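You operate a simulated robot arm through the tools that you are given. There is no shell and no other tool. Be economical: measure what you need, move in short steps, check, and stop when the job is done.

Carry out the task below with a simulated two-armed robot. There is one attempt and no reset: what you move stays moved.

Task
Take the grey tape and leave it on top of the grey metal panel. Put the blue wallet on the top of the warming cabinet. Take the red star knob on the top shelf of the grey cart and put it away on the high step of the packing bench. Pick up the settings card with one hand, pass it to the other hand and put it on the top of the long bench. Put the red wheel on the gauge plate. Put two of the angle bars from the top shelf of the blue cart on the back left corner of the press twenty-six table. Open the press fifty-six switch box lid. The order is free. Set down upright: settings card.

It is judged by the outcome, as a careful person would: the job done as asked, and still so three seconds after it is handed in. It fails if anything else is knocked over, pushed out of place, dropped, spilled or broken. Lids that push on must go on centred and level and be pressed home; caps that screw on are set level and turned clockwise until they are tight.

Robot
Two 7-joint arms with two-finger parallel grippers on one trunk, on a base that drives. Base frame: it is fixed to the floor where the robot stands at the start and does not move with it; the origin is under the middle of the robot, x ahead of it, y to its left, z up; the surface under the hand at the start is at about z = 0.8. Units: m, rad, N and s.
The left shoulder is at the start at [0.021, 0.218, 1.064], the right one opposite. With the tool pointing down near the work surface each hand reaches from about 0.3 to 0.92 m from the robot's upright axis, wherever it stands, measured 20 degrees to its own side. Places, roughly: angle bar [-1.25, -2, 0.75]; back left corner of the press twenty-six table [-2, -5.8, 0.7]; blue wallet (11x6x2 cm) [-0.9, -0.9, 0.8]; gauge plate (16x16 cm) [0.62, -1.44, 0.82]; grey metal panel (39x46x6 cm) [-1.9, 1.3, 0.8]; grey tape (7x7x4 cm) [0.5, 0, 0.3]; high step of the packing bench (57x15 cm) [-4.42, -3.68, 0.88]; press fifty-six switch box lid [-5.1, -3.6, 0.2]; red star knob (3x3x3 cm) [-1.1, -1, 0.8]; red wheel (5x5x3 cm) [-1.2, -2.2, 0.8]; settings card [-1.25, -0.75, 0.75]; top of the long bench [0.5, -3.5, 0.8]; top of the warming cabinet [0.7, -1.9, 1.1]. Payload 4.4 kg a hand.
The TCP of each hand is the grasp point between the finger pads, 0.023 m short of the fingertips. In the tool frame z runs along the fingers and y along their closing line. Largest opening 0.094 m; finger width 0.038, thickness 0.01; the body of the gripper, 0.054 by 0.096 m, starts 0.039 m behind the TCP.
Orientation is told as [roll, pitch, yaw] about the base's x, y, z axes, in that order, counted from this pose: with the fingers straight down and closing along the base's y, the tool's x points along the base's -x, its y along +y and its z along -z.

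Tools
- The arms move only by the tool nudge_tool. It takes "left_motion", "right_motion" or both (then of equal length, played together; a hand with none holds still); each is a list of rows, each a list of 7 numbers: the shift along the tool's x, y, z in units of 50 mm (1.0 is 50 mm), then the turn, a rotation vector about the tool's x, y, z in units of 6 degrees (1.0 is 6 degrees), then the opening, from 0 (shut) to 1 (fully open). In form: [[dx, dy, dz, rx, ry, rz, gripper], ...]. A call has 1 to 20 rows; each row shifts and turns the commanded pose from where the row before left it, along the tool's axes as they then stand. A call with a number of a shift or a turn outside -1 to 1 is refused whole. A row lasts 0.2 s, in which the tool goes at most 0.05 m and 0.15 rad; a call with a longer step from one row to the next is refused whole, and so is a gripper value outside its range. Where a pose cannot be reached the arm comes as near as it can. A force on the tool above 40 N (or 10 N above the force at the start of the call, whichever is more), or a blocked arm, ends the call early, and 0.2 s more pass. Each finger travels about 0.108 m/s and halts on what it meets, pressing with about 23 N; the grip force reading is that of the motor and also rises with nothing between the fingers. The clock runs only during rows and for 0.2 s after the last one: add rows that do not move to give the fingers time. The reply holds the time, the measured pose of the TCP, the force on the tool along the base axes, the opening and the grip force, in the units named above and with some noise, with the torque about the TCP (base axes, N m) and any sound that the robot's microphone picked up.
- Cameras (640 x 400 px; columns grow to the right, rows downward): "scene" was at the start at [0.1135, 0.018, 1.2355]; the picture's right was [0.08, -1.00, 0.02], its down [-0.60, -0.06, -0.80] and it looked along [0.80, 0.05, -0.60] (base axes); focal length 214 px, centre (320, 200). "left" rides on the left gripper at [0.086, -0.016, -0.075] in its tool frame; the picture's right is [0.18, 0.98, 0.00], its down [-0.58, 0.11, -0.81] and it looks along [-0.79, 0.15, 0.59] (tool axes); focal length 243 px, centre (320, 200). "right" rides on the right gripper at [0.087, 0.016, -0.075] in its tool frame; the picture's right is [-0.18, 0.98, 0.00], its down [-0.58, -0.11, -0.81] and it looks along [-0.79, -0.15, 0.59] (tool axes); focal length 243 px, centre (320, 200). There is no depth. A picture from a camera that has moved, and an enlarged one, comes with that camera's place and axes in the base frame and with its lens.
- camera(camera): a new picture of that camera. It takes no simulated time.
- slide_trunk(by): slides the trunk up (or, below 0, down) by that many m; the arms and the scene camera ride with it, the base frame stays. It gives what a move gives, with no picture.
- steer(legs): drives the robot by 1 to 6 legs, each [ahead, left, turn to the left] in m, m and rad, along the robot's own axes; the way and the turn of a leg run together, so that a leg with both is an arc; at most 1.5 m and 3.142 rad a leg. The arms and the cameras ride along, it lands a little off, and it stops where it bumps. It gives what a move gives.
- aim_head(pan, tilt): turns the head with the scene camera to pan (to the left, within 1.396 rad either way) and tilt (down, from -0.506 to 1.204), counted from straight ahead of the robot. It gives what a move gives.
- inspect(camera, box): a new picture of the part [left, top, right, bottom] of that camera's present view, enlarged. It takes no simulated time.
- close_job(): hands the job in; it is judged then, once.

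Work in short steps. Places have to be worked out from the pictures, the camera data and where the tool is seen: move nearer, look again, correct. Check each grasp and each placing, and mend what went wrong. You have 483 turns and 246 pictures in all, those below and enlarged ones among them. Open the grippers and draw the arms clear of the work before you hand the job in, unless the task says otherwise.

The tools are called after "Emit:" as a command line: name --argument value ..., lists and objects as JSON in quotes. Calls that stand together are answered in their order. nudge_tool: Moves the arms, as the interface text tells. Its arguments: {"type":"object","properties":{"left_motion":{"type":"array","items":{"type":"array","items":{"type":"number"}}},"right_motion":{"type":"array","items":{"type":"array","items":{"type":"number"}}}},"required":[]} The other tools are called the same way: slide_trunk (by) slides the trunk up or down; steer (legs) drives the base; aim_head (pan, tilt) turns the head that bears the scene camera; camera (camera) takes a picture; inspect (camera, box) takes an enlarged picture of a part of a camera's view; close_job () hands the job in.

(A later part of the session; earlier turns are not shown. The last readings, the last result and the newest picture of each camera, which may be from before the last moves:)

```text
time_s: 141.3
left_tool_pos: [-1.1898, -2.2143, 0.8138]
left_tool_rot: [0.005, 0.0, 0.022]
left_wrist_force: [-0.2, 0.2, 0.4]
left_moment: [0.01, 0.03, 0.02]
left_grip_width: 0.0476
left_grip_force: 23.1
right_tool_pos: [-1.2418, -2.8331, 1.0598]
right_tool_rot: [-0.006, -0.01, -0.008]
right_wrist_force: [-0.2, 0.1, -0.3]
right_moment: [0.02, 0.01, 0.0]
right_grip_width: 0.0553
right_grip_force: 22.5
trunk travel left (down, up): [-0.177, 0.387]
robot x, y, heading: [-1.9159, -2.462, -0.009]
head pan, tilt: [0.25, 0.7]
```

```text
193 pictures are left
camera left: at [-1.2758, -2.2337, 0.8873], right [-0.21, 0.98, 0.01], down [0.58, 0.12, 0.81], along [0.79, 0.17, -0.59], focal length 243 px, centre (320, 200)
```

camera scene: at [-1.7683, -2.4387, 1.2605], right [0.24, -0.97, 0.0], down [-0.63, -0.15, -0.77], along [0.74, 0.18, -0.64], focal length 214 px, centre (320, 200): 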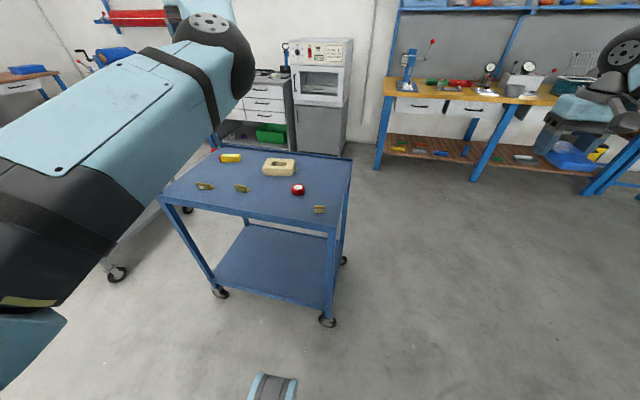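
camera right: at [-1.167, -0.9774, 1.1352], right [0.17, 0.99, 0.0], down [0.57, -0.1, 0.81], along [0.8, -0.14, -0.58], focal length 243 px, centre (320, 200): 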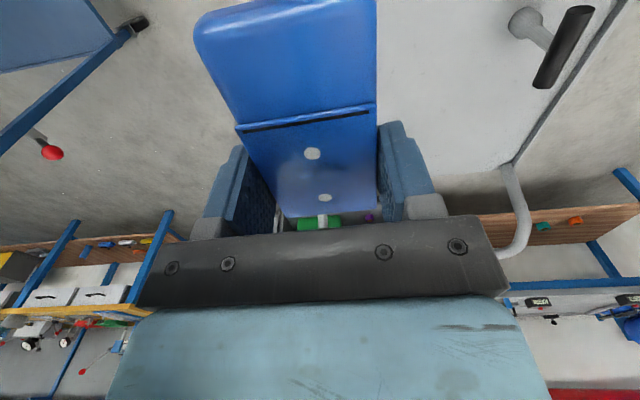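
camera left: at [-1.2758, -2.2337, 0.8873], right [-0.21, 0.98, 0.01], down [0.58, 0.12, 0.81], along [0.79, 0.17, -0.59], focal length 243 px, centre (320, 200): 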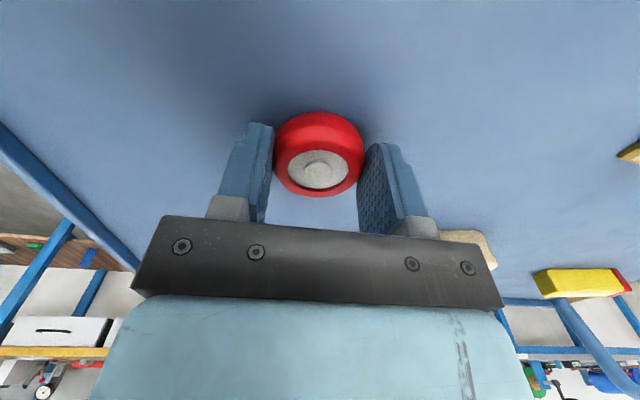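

Wheel gripped. Lift it up and back.

Emit:
nudge_tool --left_motion '[[0, 0, -0.9, 0, 0, 0, 0.4], [0, 0, -0.9, 0, 0, 0, 0.4], [0, 0, -0.9, 0, 0, 0, 0.4], [0, 0, -0.9, 0, 0, 0, 0.4], [0.2, 0, -0.9, 0, 0, 0, 0.4], [0.4, 0.3, -0.8, 0, 0, 0, 0.4], [0.4, 0.3, -0.8, 0, 0, 0, 0.4]]'

Emit:
camera --camera "left"

```text
time_s: 142.9
left_tool_pos: [-1.1563, -2.1487, 1.0934]
left_tool_rot: [0.006, -0.002, 0.021]
left_wrist_force: [-1.0, 0.4, -0.2]
left_moment: [-0.01, 0.0, 0.01]
left_grip_width: 0.0474
left_grip_force: 23.0
left hand out of reach, approached as far as the arm can: row 2, 3, 4, 5, 6, 7
right_tool_pos: [-1.2428, -2.8333, 1.0611]
right_tool_rot: [-0.006, -0.012, -0.008]
right_wrist_force: [-0.7, -0.5, -0.7]
right_moment: [0.04, -0.01, 0.01]
right_grip_width: 0.0555
right_grip_force: 22.8
trunk travel left (down, up): [-0.177, 0.387]
robot x, y, heading: [-1.9117, -2.4599, -0.012]
head pan, tilt: [0.25, 0.7]
```

```text
192 pictures are left
camera left: at [-1.243, -2.1683, 1.1671], right [-0.2, 0.98, 0.01], down [0.58, 0.12, 0.81], along [0.79, 0.17, -0.59], focal length 243 px, centre (320, 200)
```

left: 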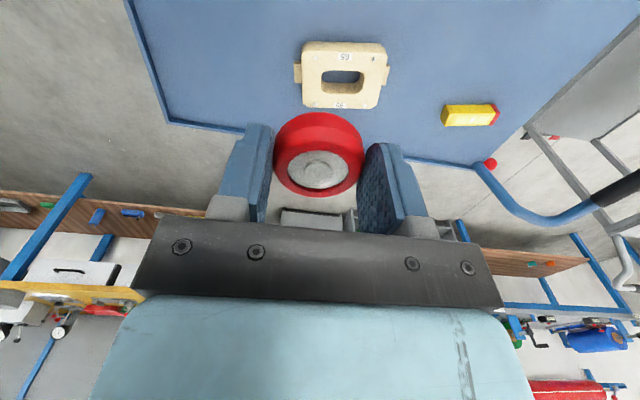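

Now drive around the south of the blue cart toward the gauge plate and warming cabinet.

Emit:
steer --legs '[[-0.1, 0, 0], [0, -0.48, 0], [1.45, 0, 0], [0, 1.25, 0]]'

Emit:
aim_head --pan 0.0 --tilt 0.5

Emit:
camera --camera "scene"

```text
time_s: 165.2
left_tool_pos: [0.1763, -1.3941, 1.0915]
left_tool_rot: [0.005, 0.001, 0.058]
left_wrist_force: [-0.1, -0.4, -0.9]
left_moment: [-0.03, 0.02, 0.0]
left_grip_width: 0.0475
left_grip_force: 22.7
right_tool_pos: [0.1167, -2.0811, 1.0597]
right_tool_rot: [-0.006, -0.01, 0.029]
right_wrist_force: [-0.7, 0.7, -0.6]
right_moment: [0.01, -0.02, 0.0]
right_grip_width: 0.0553
right_grip_force: 23.2
trunk travel left (down, up): [-0.177, 0.387]
robot x, y, heading: [-0.569, -1.7286, 0.03]
head pan, tilt: [0.25, 0.7]
stopped in leg 4: the robot was blocked; the commanded pose is now the measured one
```

```text
time_s: 166.0
left_tool_pos: [0.1762, -1.3956, 1.0923]
left_tool_rot: [0.004, 0.001, 0.058]
left_wrist_force: [-0.5, 0.8, 0.9]
left_moment: [0.0, -0.01, -0.02]
left_grip_width: 0.0473
left_grip_force: 22.8
right_tool_pos: [0.1157, -2.0815, 1.0597]
right_tool_rot: [-0.008, -0.009, 0.029]
right_wrist_force: [-0.5, -1.0, -0.2]
right_moment: [-0.03, -0.04, -0.02]
right_grip_width: 0.0553
right_grip_force: 23.5
trunk travel left (down, up): [-0.177, 0.387]
robot x, y, heading: [-0.5716, -1.7333, 0.026]
head pan, tilt: [0.0, 0.499]
```

```text
191 pictures are left
camera scene: at [-0.4159, -1.7262, 1.2781], right [0.03, -1.0, 0.0], down [-0.48, -0.01, -0.88], along [0.88, 0.03, -0.48], focal length 214 px, centre (320, 200)
```

scene: 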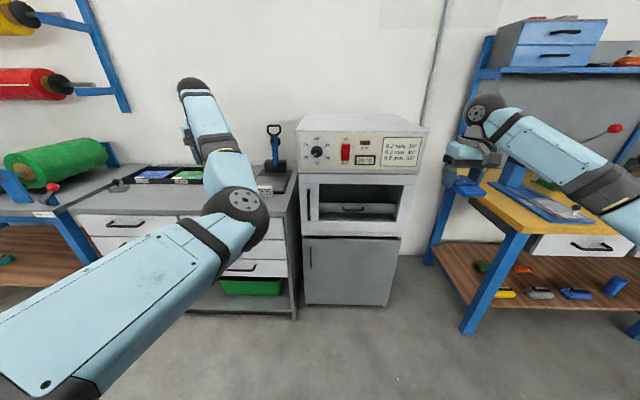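

Blocked before the end; look to the left/back to see what was touched.

Emit:
aim_head --pan 1.39 --tilt 0.6

Emit:
camera --camera "scene"

```text
time_s: 167.5
left_tool_pos: [0.1768, -1.3946, 1.0918]
left_tool_rot: [0.005, -0.001, 0.058]
left_wrist_force: [-0.3, 0.3, -0.4]
left_moment: [-0.02, -0.03, 0.02]
left_grip_width: 0.0471
left_grip_force: 22.2
right_tool_pos: [0.1156, -2.0818, 1.0591]
right_tool_rot: [-0.006, -0.01, 0.031]
right_wrist_force: [1.2, 0.4, 0.2]
right_moment: [-0.01, 0.0, 0.0]
right_grip_width: 0.0552
right_grip_force: 23.0
trunk travel left (down, up): [-0.177, 0.387]
robot x, y, heading: [-0.5731, -1.7278, 0.032]
head pan, tilt: [1.389, 0.6]
```

```text
190 pictures are left
camera scene: at [-0.4933, -1.6415, 1.2691], right [0.99, -0.15, 0.0], down [-0.09, -0.56, -0.83], along [0.13, 0.82, -0.56], focal length 214 px, centre (320, 200)
```

scene: 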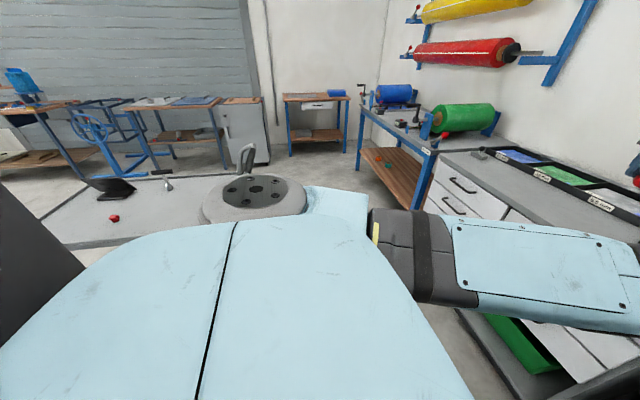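

Probably the base brushed the blue cart behind; move ahead away from it. First raise the trunk so the hands clear the 1.1 m cabinet top.

Emit:
slide_trunk --by 0.2

Emit:
steer --legs '[[0.3, 0, -0.03]]'

Emit:
aim_head --pan 0.0 --tilt 0.6

Emit:
camera --camera "scene"

```text
time_s: 169.7
left_tool_pos: [0.1776, -1.3952, 1.2914]
left_tool_rot: [0.005, -0.001, 0.059]
left_wrist_force: [-0.2, -0.3, -0.8]
left_moment: [0.02, 0.0, 0.0]
left_grip_width: 0.0471
left_grip_force: 23.0
right_tool_pos: [0.1163, -2.0811, 1.2598]
right_tool_rot: [-0.007, -0.012, 0.029]
right_wrist_force: [0.6, -0.6, -0.7]
right_moment: [0.01, -0.01, 0.01]
right_grip_width: 0.0553
right_grip_force: 22.5
trunk travel left (down, up): [-0.377, 0.187]
robot x, y, heading: [-0.5725, -1.7334, 0.028]
head pan, tilt: [1.389, 0.6]
```

```text
time_s: 171.8
left_tool_pos: [0.4914, -1.42, 1.2922]
left_tool_rot: [0.006, -0.003, 0.021]
left_wrist_force: [0.4, -0.5, -0.5]
left_moment: [-0.05, -0.02, 0.0]
left_grip_width: 0.0475
left_grip_force: 22.6
right_tool_pos: [0.4062, -2.1038, 1.2602]
right_tool_rot: [-0.006, -0.01, -0.007]
right_wrist_force: [-0.1, -0.1, -0.6]
right_moment: [-0.02, -0.01, -0.02]
right_grip_width: 0.0552
right_grip_force: 23.0
trunk travel left (down, up): [-0.377, 0.187]
robot x, y, heading: [-0.2693, -1.7288, -0.014]
head pan, tilt: [1.389, 0.6]
```

```text
time_s: 173.3
left_tool_pos: [0.4916, -1.4198, 1.2929]
left_tool_rot: [0.006, 0.0, 0.02]
left_wrist_force: [0.1, 1.0, -0.2]
left_moment: [0.0, -0.01, 0.03]
left_grip_width: 0.0474
left_grip_force: 23.2
right_tool_pos: [0.405, -2.1042, 1.2594]
right_tool_rot: [-0.006, -0.011, -0.01]
right_wrist_force: [0.1, -0.1, 0.1]
right_moment: [-0.02, -0.01, 0.0]
right_grip_width: 0.0554
right_grip_force: 23.2
trunk travel left (down, up): [-0.377, 0.187]
robot x, y, heading: [-0.2667, -1.7302, -0.01]
head pan, tilt: [0.0, 0.6]
```

```text
189 pictures are left
camera scene: at [-0.1143, -1.7292, 1.4691], right [-0.01, -1.0, 0.0], down [-0.56, 0.0, -0.83], along [0.82, -0.01, -0.56], focal length 214 px, centre (320, 200)
```

scene: 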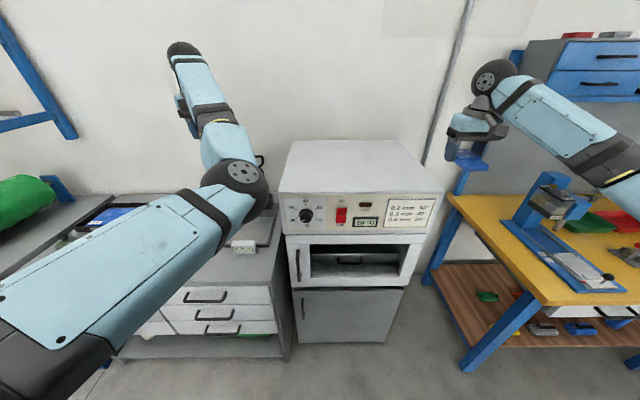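

Cabinet top spans x 0.47–0.95, y −2.1..−1.6. Raise a bit more, drive ahead 0.25, and look.

Emit:
slide_trunk --by 0.08

Emit:
steer --legs '[[0.22, 0, 0]]'

Emit:
camera --camera "scene"

Emit:
camera --camera "left"

```text
time_s: 174.4
left_tool_pos: [0.4929, -1.4205, 1.3719]
left_tool_rot: [0.005, 0.001, 0.021]
left_wrist_force: [1.1, -0.3, -0.8]
left_moment: [0.02, 0.0, 0.0]
left_grip_width: 0.0472
left_grip_force: 23.9
right_tool_pos: [0.4052, -2.1029, 1.3402]
right_tool_rot: [-0.007, -0.01, -0.008]
right_wrist_force: [0.4, -0.5, -0.3]
right_moment: [0.0, -0.03, 0.03]
right_grip_width: 0.0552
right_grip_force: 22.5
trunk travel left (down, up): [-0.457, 0.107]
robot x, y, heading: [-0.2671, -1.7304, -0.006]
head pan, tilt: [0.0, 0.6]
```

```text
time_s: 176.2
left_tool_pos: [0.7134, -1.4184, 1.3733]
left_tool_rot: [0.005, -0.002, 0.025]
left_wrist_force: [0.3, 1.3, -0.8]
left_moment: [0.0, 0.01, 0.0]
left_grip_width: 0.0474
left_grip_force: 23.2
right_tool_pos: [0.6302, -2.1027, 1.3402]
right_tool_rot: [-0.007, -0.012, -0.005]
right_wrist_force: [-0.6, 0.5, -0.8]
right_moment: [0.05, -0.02, -0.04]
right_grip_width: 0.0553
right_grip_force: 23.0
trunk travel left (down, up): [-0.457, 0.107]
robot x, y, heading: [-0.0472, -1.7282, -0.007]
head pan, tilt: [0.0, 0.6]
```

```text
188 pictures are left
camera scene: at [0.1076, -1.7303, 1.5493], right [-0.01, -1.0, 0.0], down [-0.56, 0.0, -0.83], along [0.83, 0.0, -0.56], focal length 214 px, centre (320, 200)
```

scene: 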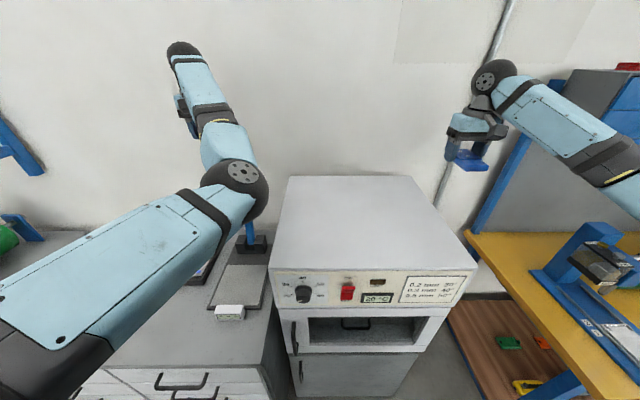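

```text
187 pictures are left
camera left: at [0.6271, -1.4378, 1.4471], right [-0.21, 0.98, 0.01], down [0.58, 0.12, 0.81], along [0.79, 0.17, -0.59], focal length 243 px, centre (320, 200)
```

left: 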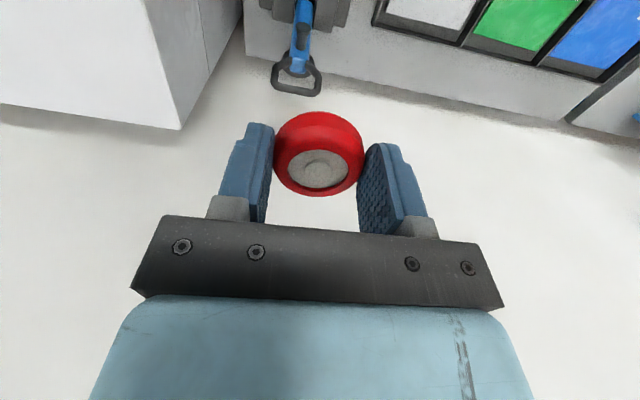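

Move the wallet over the cabinet top centre and down to z≈1.19.

Emit:
nudge_tool --right_motion '[[-0.2, 0.88, 0, 0, 0, 0, 0.45], [-0.2, 0.88, 0, 0, 0, 0, 0.45], [-0.2, 0.88, 0, 0, 0, 0, 0.45], [-0.2, 0.88, 0, 0, 0, 0, 0.45], [-0.2, 0.88, 0, 0, 0, 0, 0.45], [0, 0, 0.9, 0, 0, 0, 0.45], [0, 0, 0.9, 0, 0, 0, 0.45], [0, 0, 0.9, 0, 0, 0, 0.45]]'

Emit:
camera --camera "right"

Emit:
camera --camera "scene"

```text
time_s: 177.9
left_tool_pos: [0.7163, -1.4183, 1.3718]
left_tool_rot: [0.006, 0.0, 0.025]
left_wrist_force: [0.0, 0.6, -0.3]
left_moment: [-0.02, 0.01, -0.02]
left_grip_width: 0.0471
left_grip_force: 22.8
right_tool_pos: [0.6809, -1.8851, 1.2044]
right_tool_rot: [-0.005, -0.014, -0.004]
right_wrist_force: [-0.4, 0.5, -0.3]
right_moment: [0.02, -0.01, -0.02]
right_grip_width: 0.0552
right_grip_force: 23.0
trunk travel left (down, up): [-0.457, 0.107]
robot x, y, heading: [-0.0477, -1.7301, -0.003]
head pan, tilt: [0.0, 0.6]
```

```text
186 pictures are left
camera right: at [0.5947, -1.8686, 1.2802], right [0.19, 0.98, 0.0], down [0.57, -0.11, 0.81], along [0.8, -0.16, -0.58], focal length 243 px, centre (320, 200)
```

right: 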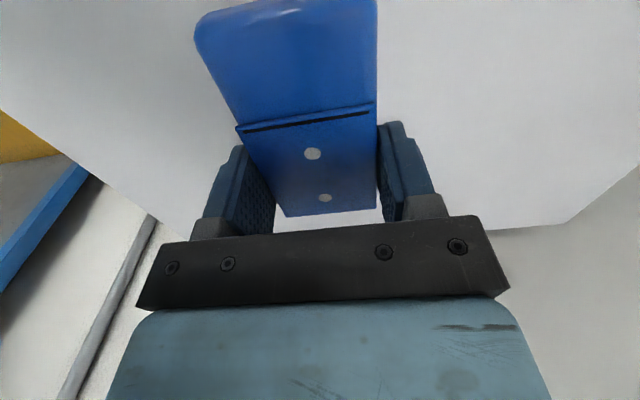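

```text
185 pictures are left
camera scene: at [0.1094, -1.73, 1.5491], right [-0.01, -1.0, 0.0], down [-0.57, 0.0, -0.82], along [0.82, 0.0, -0.57], focal length 214 px, centre (320, 200)
```

scene: 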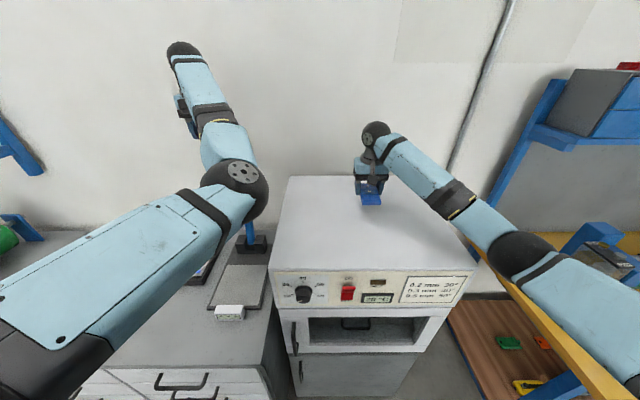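

Over the top. Descend in small steps till contact.

Emit:
nudge_tool --right_motion '[[0, 0, 0.5, 0, 0, 0, 0.45], [0, 0, 0.4, 0, 0, 0, 0.45], [0, 0, 0.2, 0, 0, 0, 0.45], [0, 0, 0.12, 0, 0, 0, 0.45], [0, 0, 0, 0, 0, 0, 0.45]]'

```text
time_s: 179.2
left_tool_pos: [0.7145, -1.4187, 1.3733]
left_tool_rot: [0.004, -0.002, 0.023]
left_wrist_force: [0.0, -1.1, -0.3]
left_moment: [0.02, 0.01, 0.01]
left_grip_width: 0.047
left_grip_force: 23.0
right_tool_pos: [0.6842, -1.8847, 1.1429]
right_tool_rot: [-0.004, -0.012, -0.006]
right_wrist_force: [-0.4, 0.2, 3.1]
right_moment: [0.11, 0.02, 0.0]
right_grip_width: 0.0553
right_grip_force: 22.9
trunk travel left (down, up): [-0.457, 0.107]
robot x, y, heading: [-0.0425, -1.7315, -0.005]
head pan, tilt: [0.0, 0.6]
```

Emit:
nudge_tool --right_motion '[[0, 0, 0.06, 0, 0, 0, 0.45], [0, 0, 0.0, 0, 0, 0, 0.45]]'

Emit:
camera --camera "right"

```text
time_s: 179.8
left_tool_pos: [0.713, -1.4189, 1.3733]
left_tool_rot: [0.005, -0.001, 0.023]
left_wrist_force: [-0.1, -0.2, 0.2]
left_moment: [0.0, 0.0, 0.02]
left_grip_width: 0.0472
left_grip_force: 22.8
right_tool_pos: [0.6832, -1.8847, 1.1445]
right_tool_rot: [-0.004, -0.015, -0.005]
right_wrist_force: [5.1, -3.0, 18.7]
right_moment: [0.57, 0.22, -0.23]
right_grip_width: 0.0553
right_grip_force: 23.9
trunk travel left (down, up): [-0.457, 0.107]
robot x, y, heading: [-0.0451, -1.7305, -0.005]
head pan, tilt: [0.0, 0.6]
```

```text
184 pictures are left
camera right: at [0.5973, -1.869, 1.2182], right [0.19, 0.98, 0.0], down [0.57, -0.11, 0.82], along [0.8, -0.16, -0.58], focal length 243 px, centre (320, 200)
```

right: 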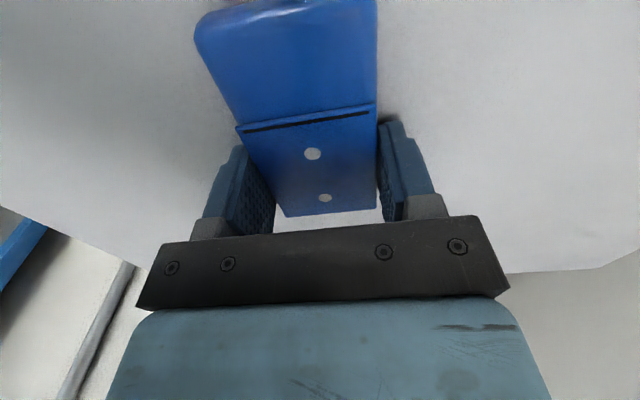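

Firm contact. Release and rise.

Emit:
nudge_tool --right_motion '[[0, 0, -0.04, 0, 0, 0, 0.7], [0, 0, 0, 0, 0, 0, 0.9], [0, 0, 0, 0, 0, 0, 1], [0, 0, -0.5, 0, 0, 0, 1], [0, 0, -0.9, 0, 0, 0, 1], [0, 0, -0.9, 0, 0, 0, 1], [0.3, -0.4, -0.8, 0, 0, 0, 1], [0.6, -0.6, -0.3, 0, 0, 0, 1], [0.6, -0.6, -0.3, 0, 0, 0, 1], [0.6, -0.6, -0.3, 0, 0, 0, 1], [0.6, -0.6, -0.3, 0, 0, 0, 1]]'

Emit:
aim_head --pan 0.2 --tilt 0.75

Emit:
camera --camera "scene"

```text
time_s: 182.2
left_tool_pos: [0.713, -1.4198, 1.3737]
left_tool_rot: [0.007, -0.004, 0.025]
left_wrist_force: [1.3, -0.5, -0.2]
left_moment: [0.03, 0.01, -0.03]
left_grip_width: 0.0473
left_grip_force: 23.1
right_tool_pos: [0.5475, -2.0249, 1.3583]
right_tool_rot: [-0.005, -0.012, -0.004]
right_wrist_force: [-0.1, -1.2, 0.1]
right_moment: [0.03, 0.01, -0.02]
right_grip_width: 0.0939
right_grip_force: 0.0
trunk travel left (down, up): [-0.457, 0.107]
robot x, y, heading: [-0.0436, -1.7301, -0.003]
head pan, tilt: [0.0, 0.6]
```

```text
time_s: 182.9
left_tool_pos: [0.7153, -1.4184, 1.3722]
left_tool_rot: [0.004, -0.001, 0.023]
left_wrist_force: [0.5, 0.3, -0.2]
left_moment: [0.01, 0.0, 0.0]
left_grip_width: 0.0472
left_grip_force: 22.6
right_tool_pos: [0.5507, -2.0223, 1.3568]
right_tool_rot: [-0.007, -0.011, -0.005]
right_wrist_force: [0.2, -0.2, -0.1]
right_moment: [-0.01, 0.0, -0.03]
right_grip_width: 0.094
right_grip_force: 0.1
trunk travel left (down, up): [-0.457, 0.107]
robot x, y, heading: [-0.0473, -1.7323, -0.008]
head pan, tilt: [0.201, 0.75]
```

```text
183 pictures are left
camera scene: at [0.1018, -1.7135, 1.5362], right [0.19, -0.98, 0.0], down [-0.67, -0.13, -0.73], along [0.72, 0.14, -0.68], focal length 214 px, centre (320, 200)
```

scene: 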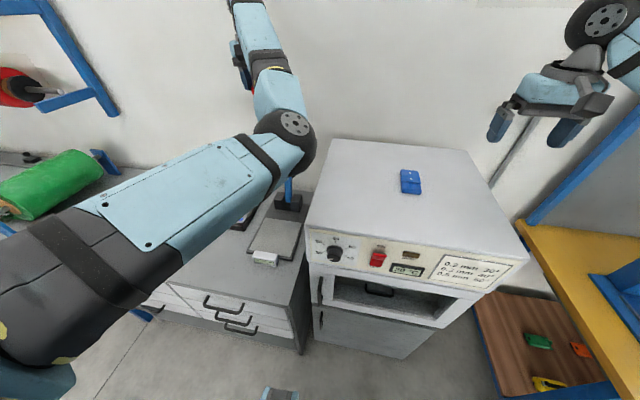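

Wallet is on the cabinet. Zoom on the gauge plate.

Emit:
inspect --camera "scene" --box '[210, 175, 338, 275]'

```text
4.00 times, centred on (274, 225) of scene
camera zoom: at [0.1018, -1.7135, 1.5362], right [0.19, -0.98, 0.0], down [-0.67, -0.13, -0.73], along [0.72, 0.14, -0.68], focal length 858 px, centre (504, 100)
```

zoom: 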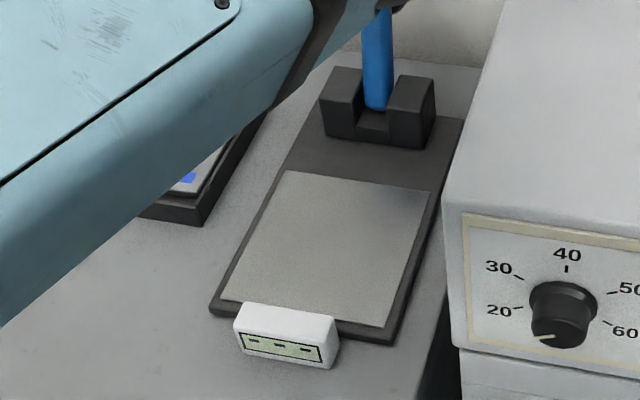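

Gauge plate centre ≈(0.615, −1.435), z≈0.82. Shift the base left 0.2 so the left arm has room beside the cabinet.

Emit:
steer --legs '[[0, 0.2, 0]]'

Emit:
camera --camera "scene"

```text
time_s: 185.2
left_tool_pos: [0.7127, -1.2172, 1.3719]
left_tool_rot: [0.008, -0.001, 0.028]
left_wrist_force: [0.8, 0.2, -0.6]
left_moment: [-0.01, -0.02, 0.03]
left_grip_width: 0.047
left_grip_force: 23.1
right_tool_pos: [0.5509, -1.8211, 1.356]
right_tool_rot: [-0.007, -0.012, 0.001]
right_wrist_force: [0.1, 0.0, -0.2]
right_moment: [0.02, -0.03, 0.0]
right_grip_width: 0.0941
right_grip_force: 0.0
trunk travel left (down, up): [-0.457, 0.107]
robot x, y, heading: [-0.0452, -1.5339, -0.005]
head pan, tilt: [0.201, 0.75]
```

```text
181 pictures are left
camera scene: at [0.1021, -1.5145, 1.5362], right [0.2, -0.98, 0.0], down [-0.67, -0.14, -0.73], along [0.72, 0.15, -0.68], focal length 214 px, centre (320, 200)
```

scene: 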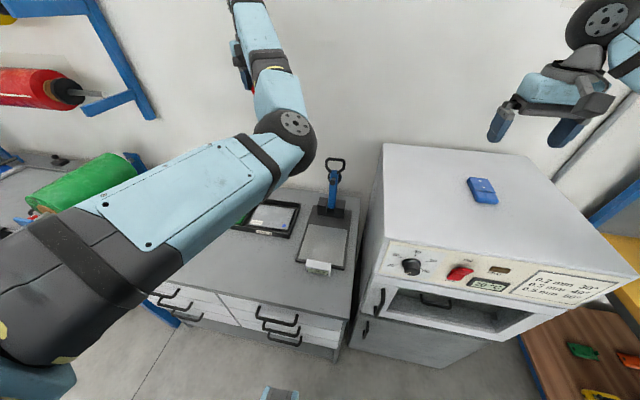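

Move the wheel laterally over the plate, staying high.

Emit:
nudge_tool --left_motion '[[0.43, -0.86, 0, 0, 0, 0, 0.4], [0.43, -0.86, 0, 0, 0, 0, 0.4], [0.43, -0.86, 0, 0, 0, 0, 0.4], [0.43, -0.86, 0, 0, 0, 0, 0.4], [0.43, -0.86, 0, 0, 0, 0, 0.4]]'

Emit:
camera --camera "scene"

```text
time_s: 186.4
left_tool_pos: [0.7643, -1.3895, 1.365]
left_tool_rot: [0.007, -0.001, 0.029]
left_wrist_force: [-0.8, -0.2, 0.1]
left_moment: [0.02, 0.01, 0.03]
left_grip_width: 0.047
left_grip_force: 22.9
left hand out of reach, approached as far as the arm can: row 1, 2, 3, 4, 5
right_tool_pos: [0.551, -1.8234, 1.357]
right_tool_rot: [-0.006, -0.014, 0.0]
right_wrist_force: [0.0, -1.1, 0.2]
right_moment: [-0.01, -0.01, 0.0]
right_grip_width: 0.094
right_grip_force: 0.1
trunk travel left (down, up): [-0.457, 0.107]
robot x, y, heading: [-0.0438, -1.5325, 0.001]
head pan, tilt: [0.201, 0.75]
```

```text
180 pictures are left
camera scene: at [0.102, -1.5154, 1.5362], right [0.2, -0.98, 0.0], down [-0.67, -0.13, -0.73], along [0.72, 0.15, -0.68], focal length 214 px, centre (320, 200)
```

scene: 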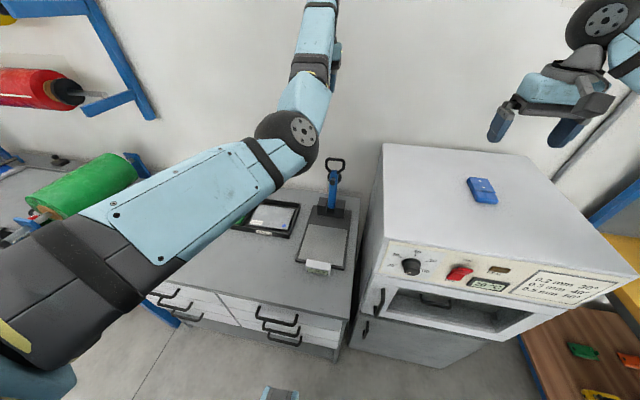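

The arm can't fold that close; back the base up 0.16 and see where the hand goes.

Emit:
steer --legs '[[-0.16, 0, 0]]'

Emit:
nudge_tool --left_motion '[[0, 0, 0.6, 0, 0, 0, 0.4], [0, 0, 0.6, 0, 0, 0, 0.4]]'

```text
time_s: 187.9
left_tool_pos: [0.6078, -1.3881, 1.364]
left_tool_rot: [0.007, 0.002, 0.029]
left_wrist_force: [0.3, 0.2, 0.8]
left_moment: [-0.02, 0.02, 0.01]
left_grip_width: 0.0472
left_grip_force: 23.0
right_tool_pos: [0.3946, -1.8211, 1.3551]
right_tool_rot: [-0.006, -0.008, 0.002]
right_wrist_force: [-0.3, 0.2, 0.2]
right_moment: [-0.03, 0.02, -0.02]
right_grip_width: 0.094
right_grip_force: 0.0
trunk travel left (down, up): [-0.457, 0.107]
robot x, y, heading: [-0.2032, -1.5302, -0.004]
head pan, tilt: [0.201, 0.75]
```

```text
time_s: 188.5
left_tool_pos: [0.6034, -1.3862, 1.3033]
left_tool_rot: [0.006, -0.002, 0.031]
left_wrist_force: [-0.6, -0.3, -0.7]
left_moment: [0.01, 0.0, 0.0]
left_grip_width: 0.047
left_grip_force: 22.8
right_tool_pos: [0.3929, -1.8204, 1.3559]
right_tool_rot: [-0.005, -0.011, 0.0]
right_wrist_force: [-1.5, -0.3, -0.9]
right_moment: [0.0, 0.0, -0.01]
right_grip_width: 0.0941
right_grip_force: 0.2
trunk travel left (down, up): [-0.457, 0.107]
robot x, y, heading: [-0.2034, -1.5288, -0.001]
head pan, tilt: [0.201, 0.75]
```

Good, commands start from the measured pose. Now lower toward the plate with lateral correction.

Emit:
nudge_tool --left_motion '[[-0.02, -0.12, 0.85, 0, 0, 0, 0.4], [-0.02, -0.12, 0.85, 0, 0, 0, 0.4], [-0.02, -0.12, 0.85, 0, 0, 0, 0.4], [-0.02, -0.12, 0.85, 0, 0, 0, 0.4], [-0.02, -0.12, 0.85, 0, 0, 0, 0.4], [-0.02, -0.12, 0.85, 0, 0, 0, 0.4], [-0.02, -0.12, 0.85, 0, 0, 0, 0.4], [-0.02, -0.12, 0.85, 0, 0, 0, 0.4]]'

Emit:
camera --camera "left"

Emit:
camera --camera "scene"

```text
time_s: 190.3
left_tool_pos: [0.6067, -1.4307, 0.9681]
left_tool_rot: [0.005, -0.001, 0.03]
left_wrist_force: [1.0, 0.3, 0.2]
left_moment: [-0.01, 0.0, -0.02]
left_grip_width: 0.0468
left_grip_force: 22.9
left hand out of reach, approached as far as the arm can: row 8
right_tool_pos: [0.3926, -1.821, 1.3561]
right_tool_rot: [-0.007, -0.01, 0.0]
right_wrist_force: [0.2, 0.5, 0.2]
right_moment: [0.01, -0.03, -0.05]
right_grip_width: 0.0942
right_grip_force: 0.1
trunk travel left (down, up): [-0.457, 0.107]
robot x, y, heading: [-0.2033, -1.5297, -0.002]
head pan, tilt: [0.201, 0.75]
```

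```text
179 pictures are left
camera left: at [0.5198, -1.449, 1.0416], right [-0.21, 0.98, 0.01], down [0.58, 0.12, 0.81], along [0.79, 0.18, -0.59], focal length 243 px, centre (320, 200)
```

left: 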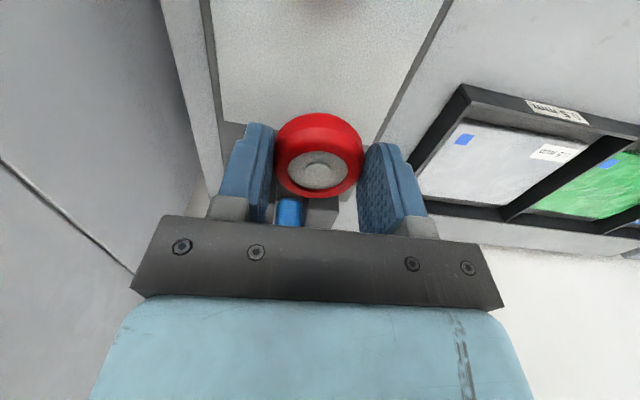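

```text
178 pictures are left
camera scene: at [-0.0563, -1.5138, 1.5361], right [0.2, -0.98, 0.0], down [-0.67, -0.14, -0.73], along [0.72, 0.15, -0.68], focal length 214 px, centre (320, 200)
```

scene: 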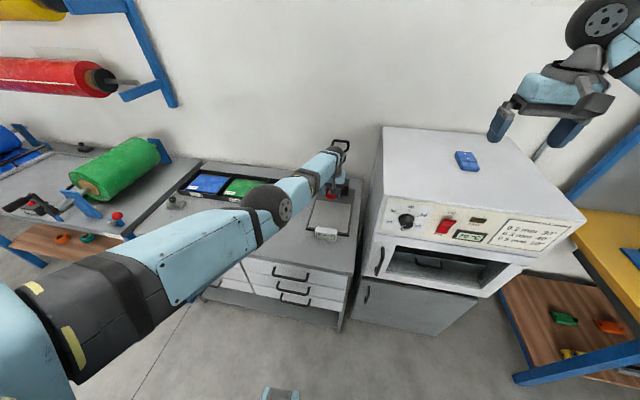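

Centred laterally over the plate. Lower the trunk by 0.10.

Emit:
slide_trunk --by -0.1

Emit:
camera --camera "left"

```text
time_s: 191.6
left_tool_pos: [0.6041, -1.4302, 0.8685]
left_tool_rot: [0.005, -0.003, 0.029]
left_wrist_force: [0.1, 0.5, -0.5]
left_moment: [-0.02, 0.0, -0.02]
left_grip_width: 0.047
left_grip_force: 23.2
right_tool_pos: [0.3922, -1.8199, 1.2566]
right_tool_rot: [-0.007, -0.012, 0.0]
right_wrist_force: [-0.3, -0.7, -0.2]
right_moment: [-0.01, 0.01, 0.0]
right_grip_width: 0.0937
right_grip_force: 0.0
trunk travel left (down, up): [-0.357, 0.207]
robot x, y, heading: [-0.1988, -1.5306, -0.0]
head pan, tilt: [0.201, 0.75]
```

```text
177 pictures are left
camera left: at [0.519, -1.4493, 0.942], right [-0.21, 0.98, 0.01], down [0.58, 0.12, 0.81], along [0.79, 0.17, -0.59], focal length 243 px, centre (320, 200)
```

left: 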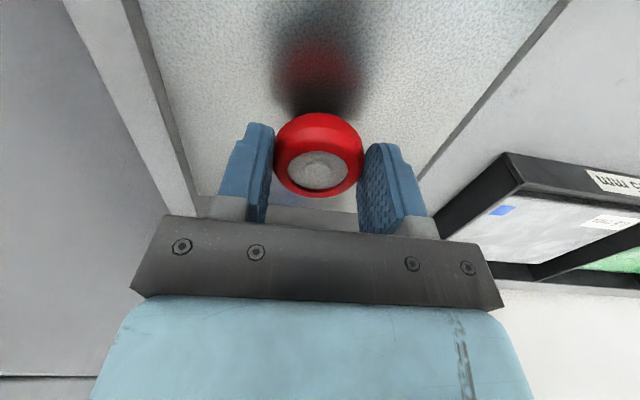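

Descend slowly to contact.

Emit:
nudge_tool --left_motion '[[-0.1, 0, 0.1, 0, 0, 0, 0.4], [0, 0, 0.1, 0, 0, 0, 0.4], [0, 0, 0, 0, 0, 0, 0.4]]'

```text
time_s: 192.4
left_tool_pos: [0.6057, -1.4271, 0.8581]
left_tool_rot: [0.006, -0.001, 0.031]
left_wrist_force: [-0.3, -0.2, -1.2]
left_moment: [-0.02, 0.01, 0.04]
left_grip_width: 0.0475
left_grip_force: 22.6
left hand out of reach, approached as far as the arm can: row 1
right_tool_pos: [0.3918, -1.8206, 1.2557]
right_tool_rot: [-0.007, -0.01, 0.0]
right_wrist_force: [0.2, 0.2, 0.8]
right_moment: [0.02, 0.0, 0.0]
right_grip_width: 0.0938
right_grip_force: 0.0
trunk travel left (down, up): [-0.357, 0.207]
robot x, y, heading: [-0.2021, -1.5305, -0.006]
head pan, tilt: [0.201, 0.75]
```

Emit:
nudge_tool --left_motion '[[0, 0, 0.08, 0, 0, 0, 0.4], [0, 0, 0.08, 0, 0, 0, 0.4], [0, 0, 0, 0, 0, 0, 0.4]]'

```text
time_s: 193.2
left_tool_pos: [0.6033, -1.4271, 0.8518]
left_tool_rot: [0.005, 0.0, 0.03]
left_wrist_force: [0.0, 0.9, 0.1]
left_moment: [0.03, 0.01, 0.0]
left_grip_width: 0.0471
left_grip_force: 23.2
right_tool_pos: [0.3925, -1.8208, 1.2568]
right_tool_rot: [-0.007, -0.01, 0.001]
right_wrist_force: [-0.1, -1.1, -0.4]
right_moment: [0.02, -0.01, 0.01]
right_grip_width: 0.094
right_grip_force: 0.0
trunk travel left (down, up): [-0.357, 0.207]
robot x, y, heading: [-0.2043, -1.5324, -0.005]
head pan, tilt: [0.201, 0.75]
```

Emit:
nudge_tool --left_motion '[[0, 0, 0.08, 0, 0, 0, 0.4], [0, 0, 0.08, 0, 0, 0, 0.4], [0, 0, 0, 0, 0, 0, 0.4]]'

Emit:
camera --camera "left"

```text
time_s: 194.0
left_tool_pos: [0.6039, -1.4257, 0.8511]
left_tool_rot: [0.005, -0.009, 0.029]
left_wrist_force: [13.0, 0.0, 22.3]
left_moment: [-0.13, -0.21, 0.07]
left_grip_width: 0.0472
left_grip_force: 23.1
left hand out of reach, approached as far as the arm can: row 1
right_tool_pos: [0.39, -1.8214, 1.2577]
right_tool_rot: [-0.006, -0.012, -0.001]
right_wrist_force: [0.0, -0.5, -0.8]
right_moment: [0.0, 0.0, -0.01]
right_grip_width: 0.0942
right_grip_force: 0.0
trunk travel left (down, up): [-0.357, 0.207]
robot x, y, heading: [-0.2015, -1.5289, 0.001]
head pan, tilt: [0.201, 0.75]
```

```text
176 pictures are left
camera left: at [0.5152, -1.4456, 0.9236], right [-0.21, 0.98, 0.0], down [0.57, 0.12, 0.81], along [0.79, 0.18, -0.58], focal length 243 px, centre (320, 200)
```

left: 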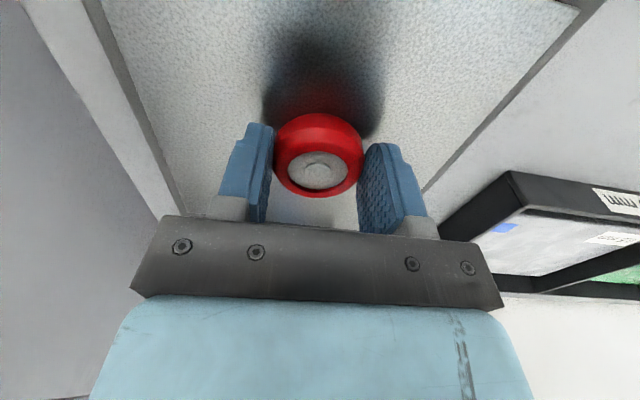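

Contact (22 N). Ease slightly, open, and rise.

Emit:
nudge_tool --left_motion '[[0, 0, -0.05, 0, 0, 0, 0.5], [0, 0, 0, 0, 0, 0, 0.7], [0, 0, 0, 0, 0, 0, 0.85], [0, 0, -0.5, 0, 0, 0, 0.85], [0, 0, -0.9, 0, 0, 0, 0.85], [0, 0, -0.9, 0, 0, 0, 0.85], [0, 0, -0.9, 0, 0, 0, 0.85], [0, 0, -0.9, 0, 0, 0, 0.85]]'

Emit:
camera --camera "scene"

Emit:
camera --camera "left"

```text
time_s: 195.8
left_tool_pos: [0.6021, -1.4243, 1.0546]
left_tool_rot: [0.005, 0.0, 0.03]
left_wrist_force: [-0.4, -0.2, 0.4]
left_moment: [0.03, -0.03, 0.05]
left_grip_width: 0.08
left_grip_force: 0.1
right_tool_pos: [0.3919, -1.8205, 1.2575]
right_tool_rot: [-0.006, -0.013, 0.001]
right_wrist_force: [-0.2, 0.2, -0.3]
right_moment: [0.01, 0.0, 0.0]
right_grip_width: 0.0941
right_grip_force: 0.1
trunk travel left (down, up): [-0.357, 0.207]
robot x, y, heading: [-0.2027, -1.5293, -0.003]
head pan, tilt: [0.201, 0.75]
```

```text
175 pictures are left
camera scene: at [-0.0576, -1.5142, 1.4363], right [0.2, -0.98, 0.0], down [-0.67, -0.14, -0.73], along [0.72, 0.15, -0.68], focal length 214 px, centre (320, 200)
```

scene: 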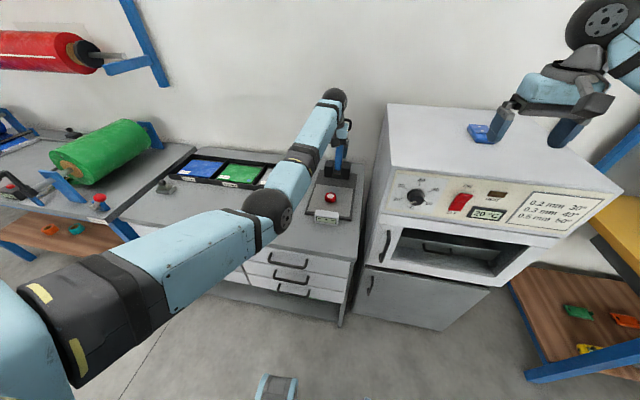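

```text
174 pictures are left
camera left: at [0.5157, -1.4438, 1.129], right [-0.21, 0.98, 0.01], down [0.58, 0.12, 0.81], along [0.79, 0.17, -0.59], focal length 243 px, centre (320, 200)
```

left: 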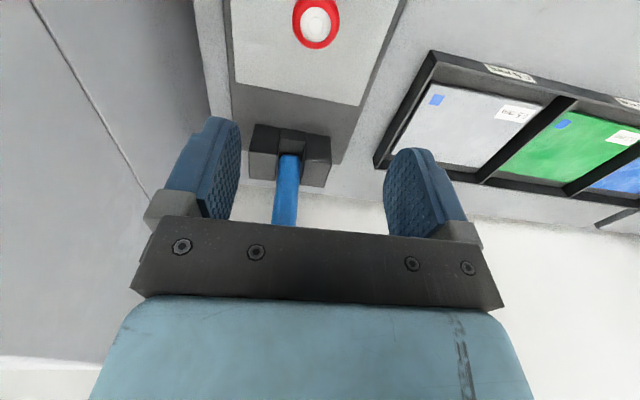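

Wheel sits on the gauge plate. Next the settings card: raise the trunk for clearance and drive around the blue cart to the grey cart's west side.

Emit:
slide_trunk --by 0.15

Emit:
steer --legs '[[-0.17, 0, 0], [0, -1.42, 0]]'

Emit:
aim_head --pan 1.2 --tilt 0.6

Emit:
camera --camera "scene"

```text
time_s: 197.6
left_tool_pos: [0.6026, -1.4253, 1.2037]
left_tool_rot: [0.005, 0.0, 0.028]
left_wrist_force: [0.0, -0.1, -0.1]
left_moment: [0.0, -0.02, -0.04]
left_grip_width: 0.0799
left_grip_force: 0.1
right_tool_pos: [0.3917, -1.8204, 1.4058]
right_tool_rot: [-0.006, -0.01, 0.0]
right_wrist_force: [-0.4, -0.1, -0.2]
right_moment: [-0.02, -0.01, -0.02]
right_grip_width: 0.094
right_grip_force: 0.0
trunk travel left (down, up): [-0.507, 0.057]
robot x, y, heading: [-0.202, -1.529, 0.001]
head pan, tilt: [0.201, 0.75]
```

```text
time_s: 211.1
left_tool_pos: [0.4347, -2.8155, 1.2037]
left_tool_rot: [0.006, 0.001, 0.038]
left_wrist_force: [-0.8, -0.4, 0.2]
left_moment: [-0.01, -0.03, 0.01]
left_grip_width: 0.0799
left_grip_force: 0.0
right_tool_pos: [0.2275, -3.2142, 1.4066]
right_tool_rot: [-0.008, -0.01, 0.01]
right_wrist_force: [-0.1, -0.2, 0.2]
right_moment: [0.02, 0.02, -0.01]
right_grip_width: 0.094
right_grip_force: 0.1
trunk travel left (down, up): [-0.507, 0.057]
robot x, y, heading: [-0.3686, -2.9301, 0.013]
head pan, tilt: [0.201, 0.75]
```

```text
time_s: 212.3
left_tool_pos: [0.4344, -2.8153, 1.2045]
left_tool_rot: [0.004, -0.001, 0.038]
left_wrist_force: [0.0, -0.2, 0.3]
left_moment: [-0.02, -0.01, -0.02]
left_grip_width: 0.0799
left_grip_force: 0.0
right_tool_pos: [0.2283, -3.2154, 1.4064]
right_tool_rot: [-0.008, -0.01, 0.011]
right_wrist_force: [-1.0, 0.0, 0.1]
right_moment: [-0.01, 0.02, -0.05]
right_grip_width: 0.0942
right_grip_force: 0.0
trunk travel left (down, up): [-0.507, 0.057]
robot x, y, heading: [-0.3714, -2.9304, 0.007]
head pan, tilt: [1.201, 0.6]
```

```text
173 pictures are left
camera scene: at [-0.274, -2.8461, 1.5991], right [0.94, -0.35, 0.0], down [-0.2, -0.53, -0.83], along [0.29, 0.77, -0.57], focal length 214 px, centre (320, 200)
```

scene: 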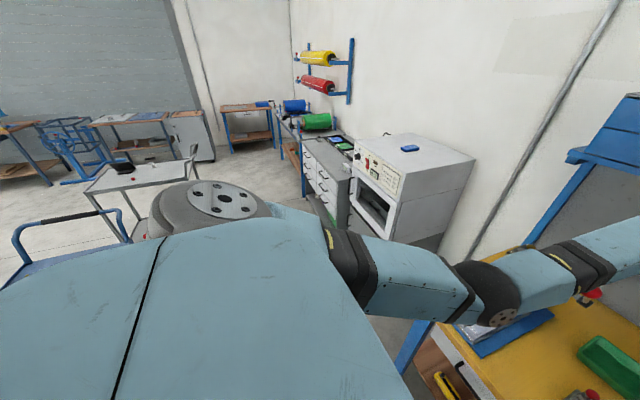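

Glance at the long bench while here.

Emit:
aim_head --pan -0.35 --tilt 0.65

Emit:
camera --camera "scene"

```text
time_s: 214.0
left_tool_pos: [0.4344, -2.8158, 1.2039]
left_tool_rot: [0.006, -0.001, 0.039]
left_wrist_force: [-0.4, -0.4, 0.5]
left_moment: [0.01, -0.03, -0.03]
left_grip_width: 0.0797
left_grip_force: 0.0
right_tool_pos: [0.2292, -3.2151, 1.407]
right_tool_rot: [-0.007, -0.011, 0.011]
right_wrist_force: [-0.4, 0.3, -0.6]
right_moment: [-0.01, 0.02, 0.02]
right_grip_width: 0.0941
right_grip_force: 0.1
trunk travel left (down, up): [-0.507, 0.057]
robot x, y, heading: [-0.3725, -2.9311, 0.009]
head pan, tilt: [-0.351, 0.649]
```

```text
172 pictures are left
camera scene: at [-0.2235, -2.9577, 1.5948], right [-0.33, -0.94, 0.0], down [-0.57, 0.2, -0.8], along [0.75, -0.27, -0.6], focal length 214 px, centre (320, 200)
```

scene: 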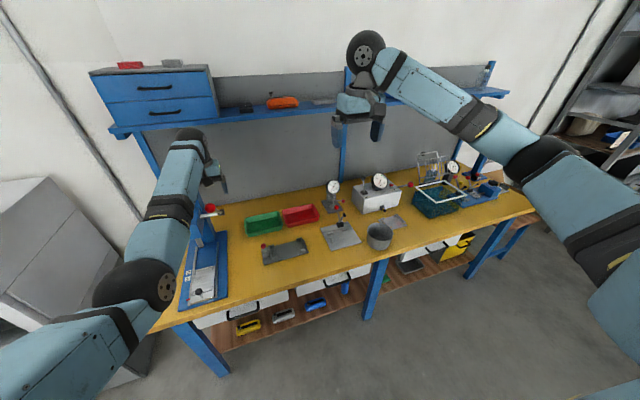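

Now drive on to the grey cart's west side.

Emit:
steer --legs '[[-1.5, 0, 0], [-0.15, 0, 0], [0, 1.45, 0], [0, 0.98, 0]]'

Emit:
aim_head --pan 0 --tilt 0.65

Emit:
camera --camera "scene"

```text
time_s: 243.4
left_tool_pos: [-1.2787, -0.3915, 1.2039]
left_tool_rot: [0.005, 0.0, 0.055]
left_wrist_force: [0.3, 0.4, -0.4]
left_moment: [-0.01, 0.01, 0.01]
left_grip_width: 0.0799
left_grip_force: 0.0
right_tool_pos: [-1.4802, -0.7917, 1.4065]
right_tool_rot: [-0.006, -0.01, 0.025]
right_wrist_force: [0.6, -0.5, 0.7]
right_moment: [0.0, 0.03, -0.02]
right_grip_width: 0.094
right_grip_force: 0.0
trunk travel left (down, up): [-0.507, 0.057]
robot x, y, heading: [-2.0806, -0.5166, 0.027]
head pan, tilt: [-0.351, 0.649]
```

```text
time_s: 244.3
left_tool_pos: [-1.2784, -0.3912, 1.2035]
left_tool_rot: [0.006, 0.001, 0.054]
left_wrist_force: [-0.3, -0.7, 0.2]
left_moment: [0.03, 0.02, -0.06]
left_grip_width: 0.0799
left_grip_force: 0.1
right_tool_pos: [-1.4799, -0.7927, 1.4075]
right_tool_rot: [-0.006, -0.01, 0.024]
right_wrist_force: [-0.8, 0.4, -0.3]
right_moment: [-0.02, 0.01, -0.02]
right_grip_width: 0.094
right_grip_force: 0.0
trunk travel left (down, up): [-0.507, 0.057]
robot x, y, heading: [-2.0837, -0.5162, 0.022]
head pan, tilt: [0.0, 0.649]
```

```text
171 pictures are left
camera scene: at [-1.9302, -0.5133, 1.5948], right [0.02, -1.0, 0.0], down [-0.6, -0.01, -0.8], along [0.8, 0.02, -0.6], focal length 214 px, centre (320, 200)
```

scene: 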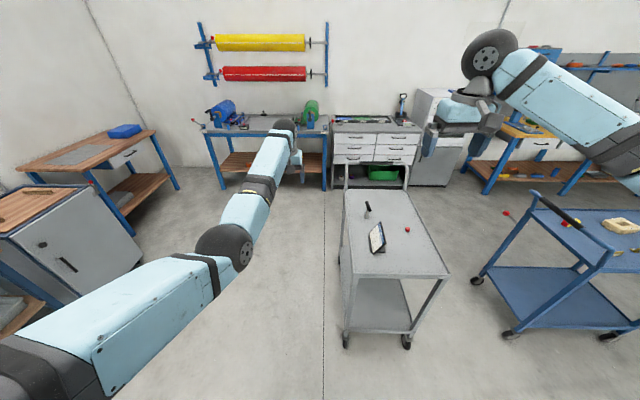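

Emit:
inspect --camera "scene" --box '[330, 190, 426, 250]'

```text
6.67 times, centred on (378, 220) of scene
camera zoom: at [-1.9302, -0.5133, 1.5948], right [0.02, -1.0, 0.0], down [-0.6, -0.01, -0.8], along [0.8, 0.02, -0.6], focal length 1430 px, centre (-67, 67)
```

zoom: 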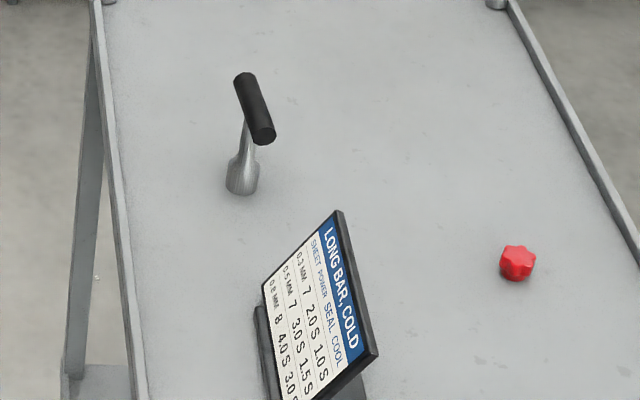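

The card leans back ~30° (top edge ≈ y −0.794, z 0.87; x −1.28..−1.14). Plan: left hand (rolled 30°) picks it by the top edge's far end, right hand later takes the near corner. Position the robot.

Emit:
steer --legs '[[0, -0.47, -0.022], [0.12, 0, 0]]'

Emit:
nudge_tool --left_motion '[[0, 0, 0, -1, 0, 0, 1], [0, 0, 0, -1, 0, 0, 1], [0, 0, 0, -1, 0, 0, 1], [0, 0, 0, -1, 0, 0, 1], [0, 0, 0, -1, 0, 0, 1]]'

Emit:
camera --camera "scene"

```text
time_s: 249.6
left_tool_pos: [-1.1534, -0.8703, 1.2053]
left_tool_rot: [0.006, -0.001, 0.028]
left_wrist_force: [-0.1, 0.5, -0.4]
left_moment: [0.0, -0.05, 0.0]
left_grip_width: 0.0799
left_grip_force: 0.1
right_tool_pos: [-1.364, -1.2649, 1.4077]
right_tool_rot: [-0.007, -0.012, 0.0]
right_wrist_force: [0.8, 0.4, 0.2]
right_moment: [0.02, -0.03, -0.04]
right_grip_width: 0.0942
right_grip_force: 0.0
trunk travel left (down, up): [-0.507, 0.057]
robot x, y, heading: [-1.9583, -0.9798, -0.004]
head pan, tilt: [0.0, 0.649]
```

```text
time_s: 250.8
left_tool_pos: [-1.1545, -0.8703, 1.2039]
left_tool_rot: [0.531, 0.0, 0.03]
left_wrist_force: [0.4, 0.2, -0.2]
left_moment: [-0.01, -0.02, 0.02]
left_grip_width: 0.0942
left_grip_force: 0.0
right_tool_pos: [-1.3633, -1.2656, 1.408]
right_tool_rot: [-0.008, -0.01, 0.0]
right_wrist_force: [-1.5, -0.7, 0.0]
right_moment: [0.0, 0.02, -0.01]
right_grip_width: 0.0941
right_grip_force: 0.1
trunk travel left (down, up): [-0.507, 0.057]
robot x, y, heading: [-1.9603, -0.9787, -0.001]
head pan, tilt: [0.0, 0.649]
```

```text
169 pictures are left
camera scene: at [-1.8069, -0.9762, 1.5948], right [0.0, -1.0, 0.0], down [-0.6, 0.0, -0.8], along [0.8, 0.0, -0.6], focal length 214 px, centre (320, 200)
```

scene: 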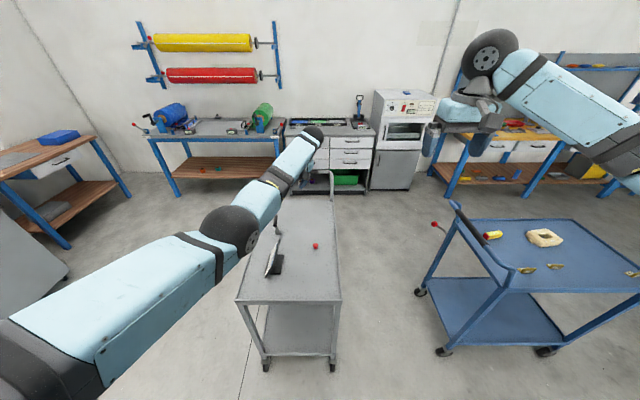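

Roll works. This view is nearly edge-on to the card; zoom for its lean.

Emit:
inspect --camera "scene" --box '[248, 225, 328, 275]'

Emit:
camera --camera "left"

```text
8.00 times, centred on (288, 250) of scene
camera zoom: at [-1.8069, -0.9762, 1.5948], right [0.0, -1.0, 0.0], down [-0.6, 0.0, -0.8], along [0.8, 0.0, -0.6], focal length 1716 px, centre (576, -200)
```

zoom: 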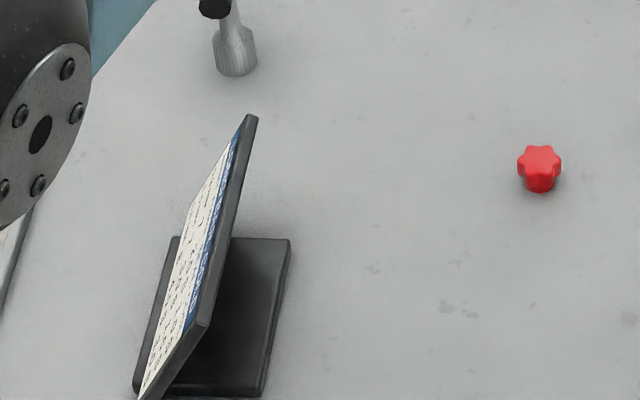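

```text
167 pictures are left
camera left: at [-1.2387, -0.9245, 1.2602], right [-0.21, 0.84, 0.5], down [0.59, -0.3, 0.75], along [0.78, 0.45, -0.43], focal length 243 px, centre (320, 200)
```

left: 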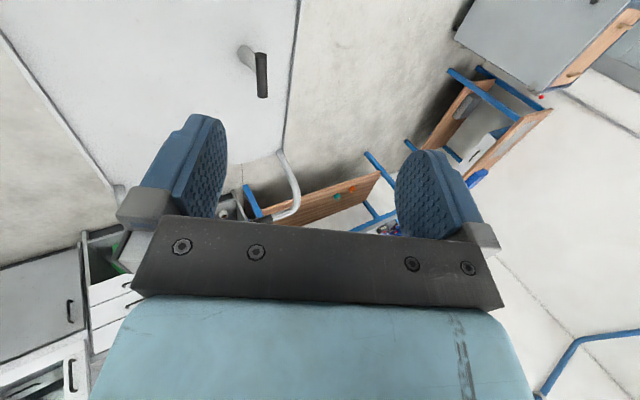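

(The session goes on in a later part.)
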